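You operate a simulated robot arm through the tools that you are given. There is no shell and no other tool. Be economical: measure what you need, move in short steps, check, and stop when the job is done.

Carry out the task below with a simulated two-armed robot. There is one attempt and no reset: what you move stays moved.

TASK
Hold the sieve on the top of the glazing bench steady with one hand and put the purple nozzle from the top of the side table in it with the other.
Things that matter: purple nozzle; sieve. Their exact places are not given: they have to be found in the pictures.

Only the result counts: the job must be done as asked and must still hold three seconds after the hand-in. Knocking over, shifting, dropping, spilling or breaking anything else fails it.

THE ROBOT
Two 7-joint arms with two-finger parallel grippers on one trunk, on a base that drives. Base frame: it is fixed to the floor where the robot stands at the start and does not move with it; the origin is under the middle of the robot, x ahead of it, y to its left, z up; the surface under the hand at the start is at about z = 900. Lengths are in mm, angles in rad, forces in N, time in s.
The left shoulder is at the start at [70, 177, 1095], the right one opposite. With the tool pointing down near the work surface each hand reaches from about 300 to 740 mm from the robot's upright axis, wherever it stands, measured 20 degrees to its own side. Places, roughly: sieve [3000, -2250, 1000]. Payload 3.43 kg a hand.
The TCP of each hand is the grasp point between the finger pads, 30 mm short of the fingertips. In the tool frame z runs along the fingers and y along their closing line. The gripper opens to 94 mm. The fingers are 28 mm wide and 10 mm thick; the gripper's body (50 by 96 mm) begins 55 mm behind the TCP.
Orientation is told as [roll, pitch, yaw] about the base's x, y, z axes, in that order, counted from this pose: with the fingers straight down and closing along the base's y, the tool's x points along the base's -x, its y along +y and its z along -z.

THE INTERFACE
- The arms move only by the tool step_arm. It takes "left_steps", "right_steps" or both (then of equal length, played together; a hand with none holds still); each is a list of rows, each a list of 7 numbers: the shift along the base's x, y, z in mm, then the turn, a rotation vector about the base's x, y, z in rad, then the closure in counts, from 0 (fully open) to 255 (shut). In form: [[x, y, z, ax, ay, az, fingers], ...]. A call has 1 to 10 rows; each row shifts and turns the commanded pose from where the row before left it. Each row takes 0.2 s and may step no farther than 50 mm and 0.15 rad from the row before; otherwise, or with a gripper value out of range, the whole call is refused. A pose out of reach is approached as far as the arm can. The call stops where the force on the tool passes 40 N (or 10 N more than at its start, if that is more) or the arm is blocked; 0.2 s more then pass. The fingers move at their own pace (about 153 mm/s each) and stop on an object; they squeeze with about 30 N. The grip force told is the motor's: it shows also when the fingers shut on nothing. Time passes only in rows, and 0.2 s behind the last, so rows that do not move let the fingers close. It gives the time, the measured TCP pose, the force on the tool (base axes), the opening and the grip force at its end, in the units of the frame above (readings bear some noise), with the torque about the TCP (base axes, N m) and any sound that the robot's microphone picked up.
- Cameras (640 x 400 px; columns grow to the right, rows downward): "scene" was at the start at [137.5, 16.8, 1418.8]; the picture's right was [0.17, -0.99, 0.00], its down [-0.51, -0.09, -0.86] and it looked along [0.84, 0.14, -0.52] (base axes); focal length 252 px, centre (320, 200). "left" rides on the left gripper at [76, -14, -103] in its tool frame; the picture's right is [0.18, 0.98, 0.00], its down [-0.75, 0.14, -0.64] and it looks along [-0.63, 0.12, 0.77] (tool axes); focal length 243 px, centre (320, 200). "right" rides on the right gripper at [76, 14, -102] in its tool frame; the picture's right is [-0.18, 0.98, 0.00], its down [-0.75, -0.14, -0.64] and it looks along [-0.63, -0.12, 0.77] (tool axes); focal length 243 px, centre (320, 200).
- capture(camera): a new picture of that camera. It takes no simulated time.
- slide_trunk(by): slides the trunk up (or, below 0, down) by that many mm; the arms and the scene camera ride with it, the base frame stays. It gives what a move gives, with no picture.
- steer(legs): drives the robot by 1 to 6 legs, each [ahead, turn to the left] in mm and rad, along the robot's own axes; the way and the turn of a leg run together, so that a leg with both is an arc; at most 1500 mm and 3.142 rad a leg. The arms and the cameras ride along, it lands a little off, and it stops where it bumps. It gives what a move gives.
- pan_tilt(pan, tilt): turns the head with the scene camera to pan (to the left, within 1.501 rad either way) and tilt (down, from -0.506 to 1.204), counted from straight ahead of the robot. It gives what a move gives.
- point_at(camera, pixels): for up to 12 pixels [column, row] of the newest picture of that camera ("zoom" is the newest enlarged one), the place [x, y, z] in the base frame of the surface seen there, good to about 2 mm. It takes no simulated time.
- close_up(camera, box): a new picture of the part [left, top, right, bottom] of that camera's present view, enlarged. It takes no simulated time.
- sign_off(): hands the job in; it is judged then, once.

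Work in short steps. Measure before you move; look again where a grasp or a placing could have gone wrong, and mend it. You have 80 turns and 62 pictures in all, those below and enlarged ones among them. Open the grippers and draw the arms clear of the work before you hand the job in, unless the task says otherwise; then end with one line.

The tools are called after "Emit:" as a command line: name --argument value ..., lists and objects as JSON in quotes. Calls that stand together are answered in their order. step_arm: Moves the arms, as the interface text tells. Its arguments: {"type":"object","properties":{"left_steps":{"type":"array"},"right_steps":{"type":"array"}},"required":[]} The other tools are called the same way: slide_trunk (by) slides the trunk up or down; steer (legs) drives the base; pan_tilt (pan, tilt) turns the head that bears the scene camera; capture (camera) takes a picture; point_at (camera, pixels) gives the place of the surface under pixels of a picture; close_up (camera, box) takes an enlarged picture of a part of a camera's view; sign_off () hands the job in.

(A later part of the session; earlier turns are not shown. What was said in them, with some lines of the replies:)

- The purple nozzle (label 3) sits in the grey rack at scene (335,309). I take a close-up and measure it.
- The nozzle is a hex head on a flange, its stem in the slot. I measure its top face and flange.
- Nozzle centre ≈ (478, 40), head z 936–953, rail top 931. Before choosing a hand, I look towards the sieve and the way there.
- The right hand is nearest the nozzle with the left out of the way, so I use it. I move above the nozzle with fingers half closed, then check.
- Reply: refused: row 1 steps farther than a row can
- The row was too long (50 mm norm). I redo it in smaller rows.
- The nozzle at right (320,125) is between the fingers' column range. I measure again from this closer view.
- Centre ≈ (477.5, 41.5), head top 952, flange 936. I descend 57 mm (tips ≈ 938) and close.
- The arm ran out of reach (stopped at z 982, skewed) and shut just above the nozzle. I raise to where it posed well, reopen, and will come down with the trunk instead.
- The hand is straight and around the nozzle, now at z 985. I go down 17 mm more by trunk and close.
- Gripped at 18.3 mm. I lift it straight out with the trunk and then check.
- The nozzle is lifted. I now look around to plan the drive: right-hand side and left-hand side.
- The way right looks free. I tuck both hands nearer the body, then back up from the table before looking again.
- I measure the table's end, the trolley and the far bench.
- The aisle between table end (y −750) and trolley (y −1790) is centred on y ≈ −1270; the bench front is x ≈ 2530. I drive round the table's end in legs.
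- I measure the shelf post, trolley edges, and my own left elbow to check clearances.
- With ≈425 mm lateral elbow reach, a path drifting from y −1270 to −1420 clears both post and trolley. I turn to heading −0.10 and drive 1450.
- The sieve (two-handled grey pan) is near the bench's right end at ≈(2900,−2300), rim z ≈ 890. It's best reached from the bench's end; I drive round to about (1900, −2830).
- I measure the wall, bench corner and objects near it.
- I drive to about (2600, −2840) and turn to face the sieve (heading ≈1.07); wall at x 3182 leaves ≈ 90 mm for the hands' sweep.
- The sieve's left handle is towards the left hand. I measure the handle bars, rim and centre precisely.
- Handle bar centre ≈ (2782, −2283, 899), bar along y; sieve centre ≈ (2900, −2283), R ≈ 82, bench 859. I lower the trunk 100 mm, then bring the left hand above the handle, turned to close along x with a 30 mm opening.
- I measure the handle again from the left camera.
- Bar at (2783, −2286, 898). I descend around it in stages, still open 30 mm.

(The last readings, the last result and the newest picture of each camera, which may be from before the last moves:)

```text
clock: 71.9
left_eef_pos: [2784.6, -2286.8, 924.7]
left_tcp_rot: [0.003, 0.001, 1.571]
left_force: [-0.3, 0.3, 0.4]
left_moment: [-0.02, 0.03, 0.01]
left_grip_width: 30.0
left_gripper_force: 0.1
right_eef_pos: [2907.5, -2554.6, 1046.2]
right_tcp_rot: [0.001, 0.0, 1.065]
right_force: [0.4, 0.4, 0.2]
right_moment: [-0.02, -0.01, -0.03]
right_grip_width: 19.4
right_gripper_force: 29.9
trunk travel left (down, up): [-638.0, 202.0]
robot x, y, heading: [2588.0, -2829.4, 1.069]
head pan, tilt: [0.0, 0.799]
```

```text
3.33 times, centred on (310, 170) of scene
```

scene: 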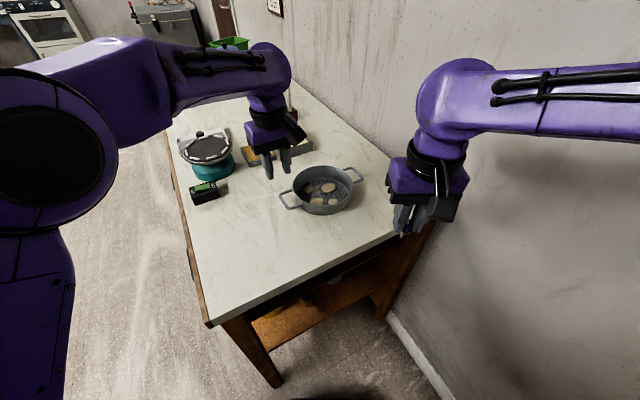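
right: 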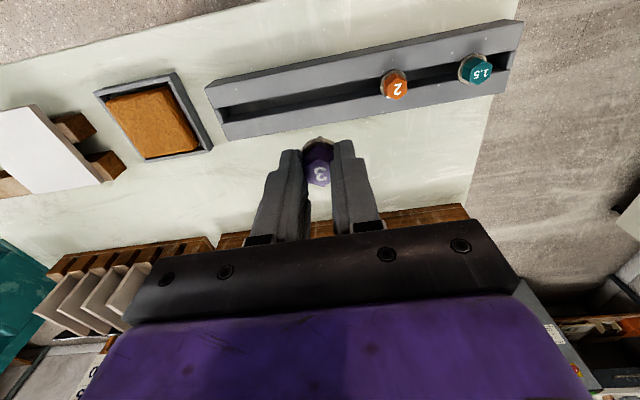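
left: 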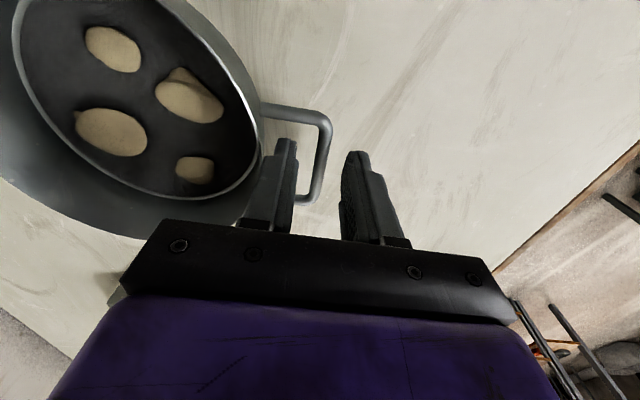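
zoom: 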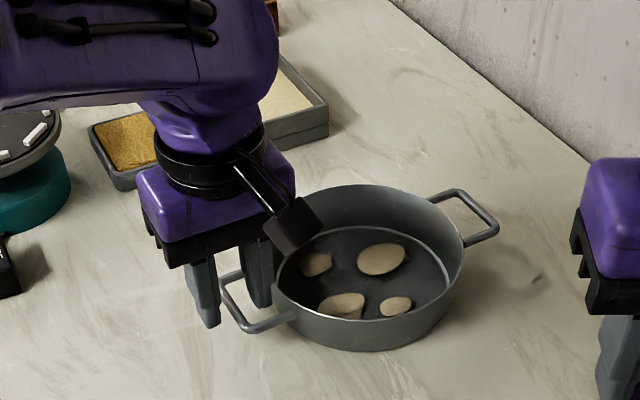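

The inner finger is entering the loop, the outer one is outside. I go down 26 mm and close.

Emit:
step_arm --left_steps '[[-1, 0, -13, 0, 0, 0, 174], [0, 0, -13, 0, 0, 0, 174], [0, 0, 0, 0, 0, 0, 200], [0, 0, 0, 0, 0, 0, 225], [0, 0, 0, 0, 0, 0, 255], [0, 0, 0, 0, 0, 0, 255]]'

Emit:
capture --camera "left"

Emit:
close_up --camera "scene" --box '[230, 110, 390, 230]'

```text
clock: 73.3
left_eef_pos: [2782.0, -2287.1, 898.0]
left_tcp_rot: [0.003, 0.0, 1.571]
left_force: [0.7, 0.8, -0.4]
left_moment: [0.14, 0.02, 0.12]
left_grip_width: 11.6
left_gripper_force: 29.9
right_eef_pos: [2909.5, -2554.7, 1044.9]
right_tcp_rot: [0.0, 0.002, 1.065]
right_force: [-0.5, 0.7, -0.5]
right_moment: [-0.01, -0.02, -0.02]
right_grip_width: 19.1
right_gripper_force: 29.5
trunk travel left (down, up): [-638.0, 202.0]
robot x, y, heading: [2585.1, -2830.1, 1.066]
head pan, tilt: [0.0, 0.799]
```

```text
29 pictures are left
```

left: 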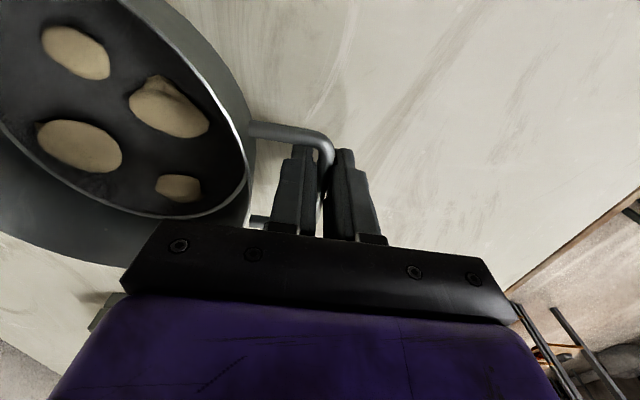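

```text
3.33 times, centred on (310, 170) of scene
```

zoom: 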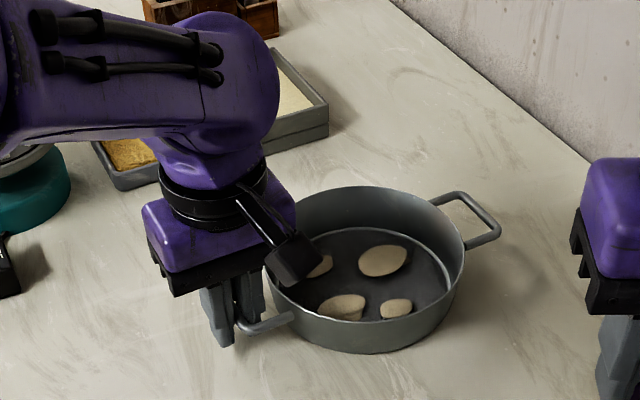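

The handle is held (11.6 mm). I now measure the clumps and free floor on the sieve's far side for the nozzle.

Emit:
point_at --camera "zoom" --pixels '[[383, 260], [396, 308], [342, 305], [425, 280], [415, 260], [375, 285], [440, 300], [462, 262], [370, 190], [400, 325], [360, 285], [497, 225]]'

Emit:
point_at --camera "left" --pixels '[[75, 50], [170, 105], [80, 145], [180, 185], [115, 95], [130, 70], [100, 100], [215, 110], [130, 150], [60, 95]]'

```text
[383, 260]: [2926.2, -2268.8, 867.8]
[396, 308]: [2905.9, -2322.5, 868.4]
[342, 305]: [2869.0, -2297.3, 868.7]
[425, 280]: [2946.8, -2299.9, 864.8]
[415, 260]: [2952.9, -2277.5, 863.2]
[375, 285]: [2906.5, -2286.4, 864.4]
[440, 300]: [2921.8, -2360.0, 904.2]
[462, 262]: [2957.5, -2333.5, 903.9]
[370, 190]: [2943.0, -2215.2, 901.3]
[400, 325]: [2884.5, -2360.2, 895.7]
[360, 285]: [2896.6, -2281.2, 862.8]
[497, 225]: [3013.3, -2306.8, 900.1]
```

```text
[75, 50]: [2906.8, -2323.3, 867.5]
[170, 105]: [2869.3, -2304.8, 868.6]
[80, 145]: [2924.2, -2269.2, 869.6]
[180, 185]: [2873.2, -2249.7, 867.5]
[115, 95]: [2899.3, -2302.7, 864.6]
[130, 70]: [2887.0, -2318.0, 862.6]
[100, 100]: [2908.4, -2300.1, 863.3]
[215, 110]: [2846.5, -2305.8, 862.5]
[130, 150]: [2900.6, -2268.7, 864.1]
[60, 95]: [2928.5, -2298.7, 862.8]
```

Free floor near (2935, −2300). I move the nozzle horizontally over there at z 1046 and check clearance between the hands.

Emit:
step_arm --right_steps '[[10, 40, 0, 0, 0, 0, 255], [10, 40, 0, 0, 0, 0, 255], [8, 40, 0, 0, 0, 0, 255], [0, 40, 0, 0, 0, 0, 255], [0, 40, 0, 0, 0, 0, 255], [0, 35, 0, 0, 0, 0, 255], [0, 20, 0, 0, 0, 0, 255], [0, 0, 0, 0, 0, 0, 255]]'

Emit:
capture --camera "right"

Emit:
capture --camera "scene"

```text
clock: 75.1
left_eef_pos: [2782.3, -2288.7, 899.0]
left_tcp_rot: [0.0, 0.0, 1.571]
left_force: [0.3, -1.0, 1.3]
left_moment: [-0.15, -0.01, 0.03]
left_grip_width: 11.7
left_gripper_force: 30.4
right_eef_pos: [2934.6, -2301.6, 1045.0]
right_tcp_rot: [0.0, 0.002, 1.065]
right_force: [-0.5, 0.0, -0.5]
right_moment: [0.0, 0.04, -0.04]
right_grip_width: 19.4
right_gripper_force: 30.2
trunk travel left (down, up): [-638.0, 202.0]
robot x, y, heading: [2584.6, -2835.0, 1.071]
head pan, tilt: [0.0, 0.799]
```

```text
27 pictures are left
```

right: 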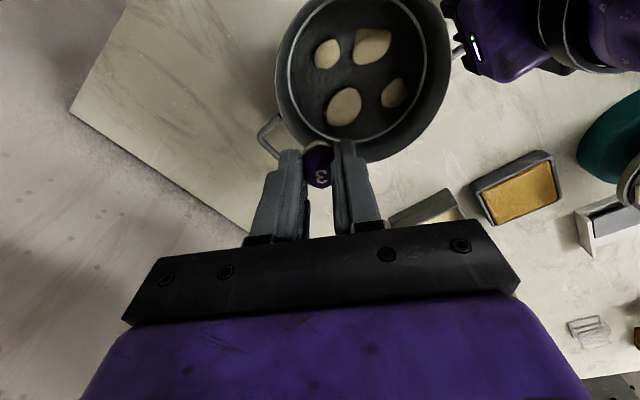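

```text
26 pictures are left
```

scene: 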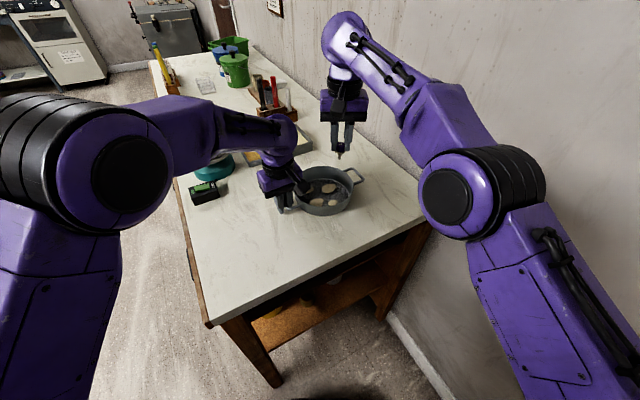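

The hands are well apart. I measure the nozzle's lower tip.

Emit:
close_up --camera "scene" --box '[300, 100, 380, 170]'

Emit:
point_at --camera "scene" --pixels '[[339, 152], [338, 155], [339, 158], [338, 148]]'

```text
5.71 times, centred on (340, 135) of scene
```

zoom: 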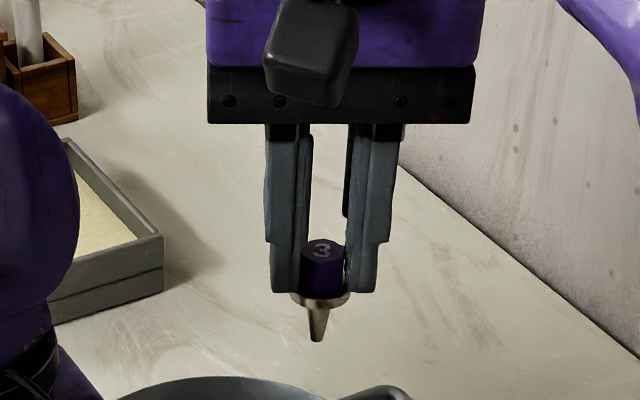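

```text
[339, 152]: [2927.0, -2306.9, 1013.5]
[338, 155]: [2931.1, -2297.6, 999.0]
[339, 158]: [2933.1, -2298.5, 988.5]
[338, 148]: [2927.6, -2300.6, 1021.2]
```

The conical tip is at z ≈ 987 (58 below TCP); the floor is 863, so the TCP should go to ≈ 924. I descend in stages.

Emit:
step_arm --right_steps '[[0, 0, -35, 0, 0, 0, 255], [0, 0, -35, 0, 0, 0, 255], [0, 0, -25, 0, 0, 0, 255], [0, 0, -12, 0, 0, 0, 255], [0, 0, -8, 0, 0, 0, 255], [0, 0, 0, 0, 0, 0, 255]]'

Emit:
close_up --camera "scene" --box '[230, 110, 390, 230]'

Emit:
capture --camera "right"

```text
clock: 76.5
left_eef_pos: [2783.2, -2287.9, 899.8]
left_tcp_rot: [-0.001, 0.0, 1.57]
left_force: [-0.3, 0.3, 0.4]
left_moment: [0.0, -0.01, -0.01]
left_grip_width: 11.7
left_gripper_force: 29.6
right_eef_pos: [2935.8, -2299.2, 930.3]
right_tcp_rot: [0.001, 0.001, 1.065]
right_force: [-0.1, -0.1, -0.5]
right_moment: [-0.05, 0.0, 0.02]
right_grip_width: 19.3
right_gripper_force: 30.0
trunk travel left (down, up): [-638.0, 202.0]
robot x, y, heading: [2586.4, -2831.2, 1.065]
head pan, tilt: [0.0, 0.799]
```

```text
3.33 times, centred on (310, 170) of scene
```

zoom: 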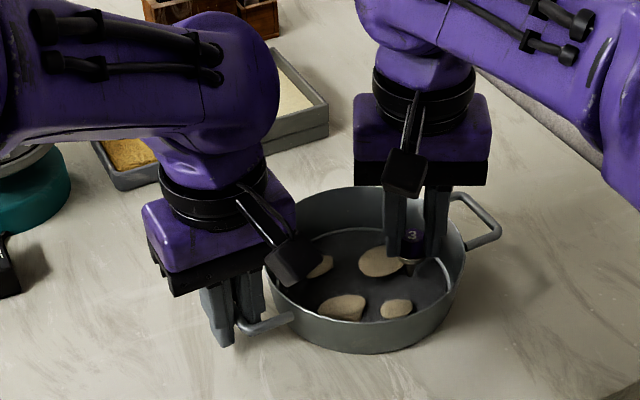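

```text
23 pictures are left
```

right: 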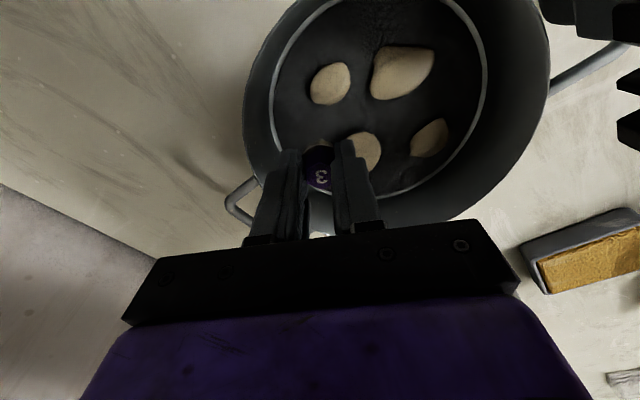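

The tip is ≈8 mm above the floor inside the sieve. I go down 6 more and open a little.

Emit:
step_arm --right_steps '[[0, 0, -3, 0, 0, 0, 255], [0, 0, -3, 0, 0, 0, 255], [0, 0, 0, 0, 0, 0, 255], [0, 0, 0, 0, 0, 0, 190], [0, 0, 0, 0, 0, 0, 165], [0, 0, 0, 0, 0, 0, 150], [0, 0, 0, 0, 0, 0, 150]]'

Emit:
close_up --camera "scene" --box '[270, 120, 390, 230]'

Emit:
capture --camera "right"

```text
clock: 78.1
left_eef_pos: [2782.9, -2287.3, 899.6]
left_tcp_rot: [0.0, 0.0, 1.57]
left_force: [-0.4, 0.3, 0.0]
left_moment: [-0.04, -0.02, 0.01]
left_grip_width: 11.5
left_gripper_force: 29.7
right_eef_pos: [2935.6, -2298.9, 923.8]
right_tcp_rot: [-0.001, 0.001, 1.063]
right_force: [0.3, 0.0, 0.1]
right_moment: [0.0, 0.0, -0.02]
right_grip_width: 38.7
right_gripper_force: 0.1
trunk travel left (down, up): [-638.0, 202.0]
robot x, y, heading: [2585.9, -2825.6, 1.067]
head pan, tilt: [0.0, 0.799]
```

```text
3.64 times, centred on (330, 175) of scene
```

zoom: 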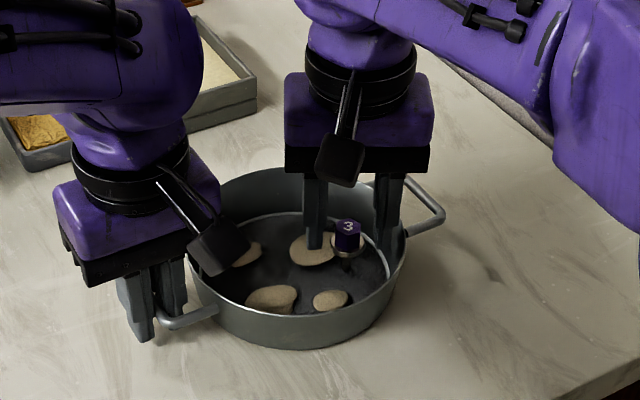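

```text
21 pictures are left
```

right: 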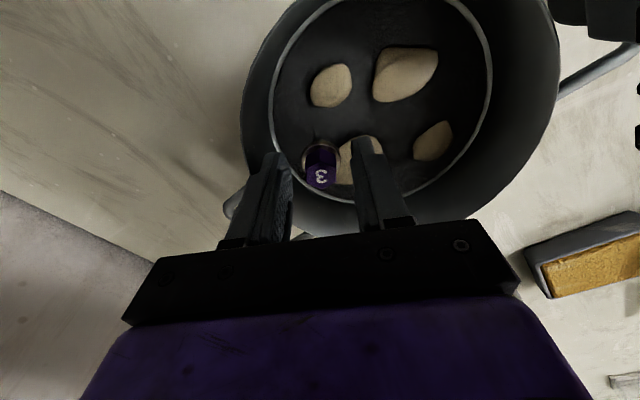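

The nozzle is released and sits in the sieve. I raise the right hand straight up and move it back clear.

Emit:
step_arm --right_steps '[[0, 0, 10, 0, 0, 0, 150], [0, 0, 25, 0, 0, 0, 150], [0, 0, 40, 0, 0, 0, 150], [0, 0, 45, 0, 0, 0, 150], [0, -45, 0, 0, 0, 0, 100], [0, -45, 0, 0, 0, 0, 50], [0, -45, 0, 0, 0, 0, 0], [0, -45, 0, 0, 0, 0, 0], [0, -45, 0, 0, 0, 0, 0]]'

Emit:
close_up --camera "scene" --box '[270, 120, 390, 230]'

```text
clock: 80.1
left_eef_pos: [2785.4, -2289.8, 900.5]
left_tcp_rot: [0.003, -0.002, 1.571]
left_force: [-0.3, -0.7, 0.1]
left_moment: [-0.09, -0.03, -0.05]
left_grip_width: 11.6
left_gripper_force: 30.1
right_eef_pos: [2937.2, -2528.0, 1041.1]
right_tcp_rot: [0.004, -0.003, 1.063]
right_force: [0.6, -0.7, -0.1]
right_moment: [0.03, 0.06, 0.01]
right_grip_width: 94.0
right_gripper_force: 0.1
trunk travel left (down, up): [-638.0, 202.0]
robot x, y, heading: [2584.4, -2837.0, 1.07]
head pan, tilt: [0.0, 0.799]
```

```text
3.64 times, centred on (330, 175) of scene
```

zoom: 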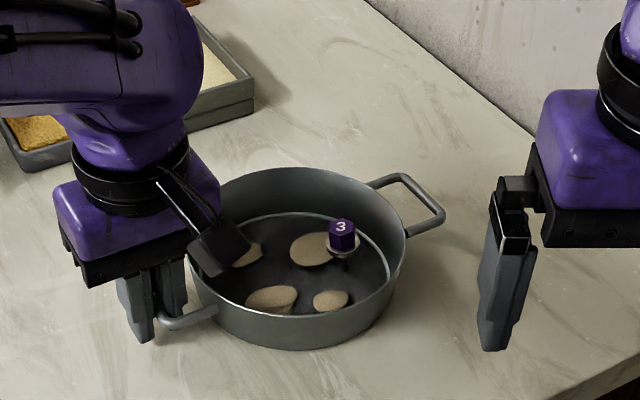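

The nozzle stands inside the sieve. I open the left hand just to 30 mm, let it settle and lift straight off the handle.

Emit:
step_arm --left_steps '[[0, 0, 0, 0, 0, 0, 205], [0, 0, 0, 0, 0, 0, 174], [0, 0, 0, 0, 0, 0, 174], [0, 0, 10, 0, 0, 0, 174], [0, 0, 20, 0, 0, 0, 174], [0, 0, 40, 0, 0, 0, 174], [0, 0, 45, 0, 0, 0, 174]]'

Emit:
capture --camera "scene"

```text
clock: 81.7
left_eef_pos: [2780.8, -2285.6, 1017.5]
left_tcp_rot: [0.0, -0.001, 1.572]
left_force: [1.0, -0.5, -0.3]
left_moment: [0.01, 0.01, -0.03]
left_grip_width: 29.8
left_gripper_force: 0.1
right_eef_pos: [2935.1, -2525.4, 1042.0]
right_tcp_rot: [0.0, 0.0, 1.065]
right_force: [-0.2, -0.4, 1.0]
right_moment: [0.03, 0.04, -0.01]
right_grip_width: 94.2
right_gripper_force: 0.0
trunk travel left (down, up): [-638.0, 202.0]
robot x, y, heading: [2585.9, -2828.3, 1.062]
head pan, tilt: [0.0, 0.799]
```

```text
19 pictures are left
```

scene: 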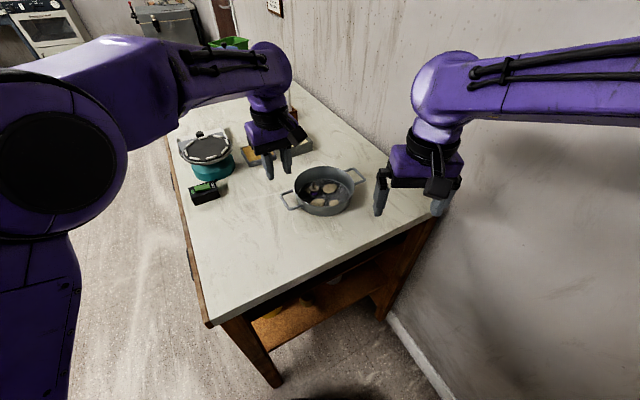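

The handle is free. I retract the left hand along the way it came and take a last look.

Emit:
step_arm --left_steps '[[0, 0, 40, 0, 0, 0, 174], [-32, -22, 16, 0, 0, -0.1, 100], [-32, -22, 16, 0, 0, -0.1, 0], [-32, -22, 0, 0, 0, -0.1, 0], [-32, -22, 0, 0, 0, -0.1, 0], [0, 0, 0, 0, 0, 0, 0]]'

Emit:
close_up --camera "scene" --box '[240, 120, 400, 230]'

```text
clock: 83.1
left_eef_pos: [2655.7, -2375.6, 1088.6]
left_tcp_rot: [0.003, 0.001, 1.17]
left_force: [0.5, -0.5, -0.4]
left_moment: [0.05, 0.04, 0.02]
left_grip_width: 94.0
left_gripper_force: 0.0
right_eef_pos: [2936.9, -2526.0, 1040.3]
right_tcp_rot: [0.003, 0.0, 1.063]
right_force: [-0.4, 0.2, 0.8]
right_moment: [0.01, 0.03, -0.02]
right_grip_width: 93.9
right_gripper_force: 0.1
trunk travel left (down, up): [-638.0, 202.0]
robot x, y, heading: [2583.0, -2832.0, 1.065]
head pan, tilt: [0.0, 0.799]
```

```text
3.64 times, centred on (320, 175) of scene
```

zoom: 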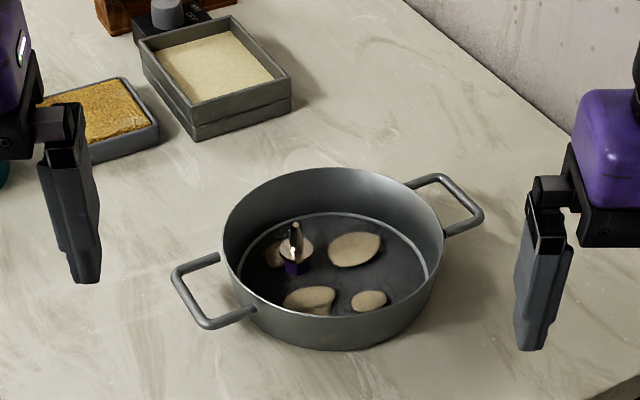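

The nozzle toppled over within the sieve but is inside, and the sieve is in place. I wait a second and confirm that it is at rest.

Emit:
step_arm --left_steps '[[0, 0, 0, 0, 0, 0, 0], [0, 0, 0, 0, 0, 0, 0], [0, 0, 0, 0, 0, 0, 0], [0, 0, 0, 0, 0, 0, 0], [0, 0, 0, 0, 0, 0, 0], [0, 0, 0, 0, 0, 0, 0]]'

Emit:
close_up --camera "scene" --box '[240, 120, 400, 230]'

```text
clock: 84.5
left_eef_pos: [2655.7, -2376.0, 1088.0]
left_tcp_rot: [0.001, -0.001, 1.171]
left_force: [0.1, 0.0, 0.3]
left_moment: [-0.01, -0.04, 0.01]
left_grip_width: 94.0
left_gripper_force: 0.1
right_eef_pos: [2934.8, -2524.9, 1040.9]
right_tcp_rot: [0.0, 0.0, 1.066]
right_force: [-0.6, -0.7, -0.5]
right_moment: [0.02, 0.01, -0.01]
right_grip_width: 93.8
right_gripper_force: 0.1
trunk travel left (down, up): [-638.0, 202.0]
robot x, y, heading: [2586.8, -2831.3, 1.063]
head pan, tilt: [0.0, 0.799]
```

```text
3.64 times, centred on (320, 175) of scene
```

zoom: 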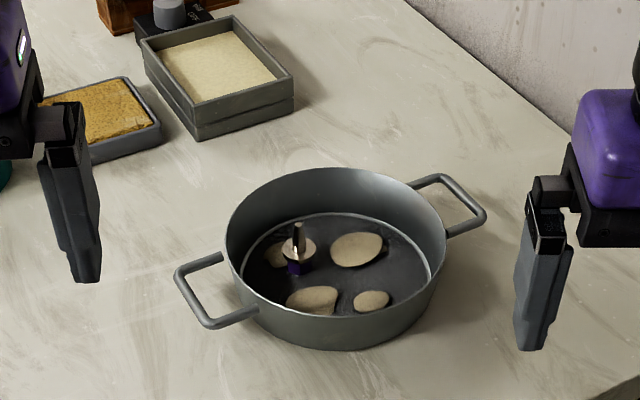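

The nozzle is at rest, resting on its head inside the sieve, and both hands are clear and open. I hand the job in.

Emit:
sign_off

```text
The job is handed in.
```

The purple nozzle is in the sieve on the glazing bench, placed by the right hand while the left held the sieve's handle; after release it tipped over inside and now rests on its head, with the sieve in place and both hands open and clear.
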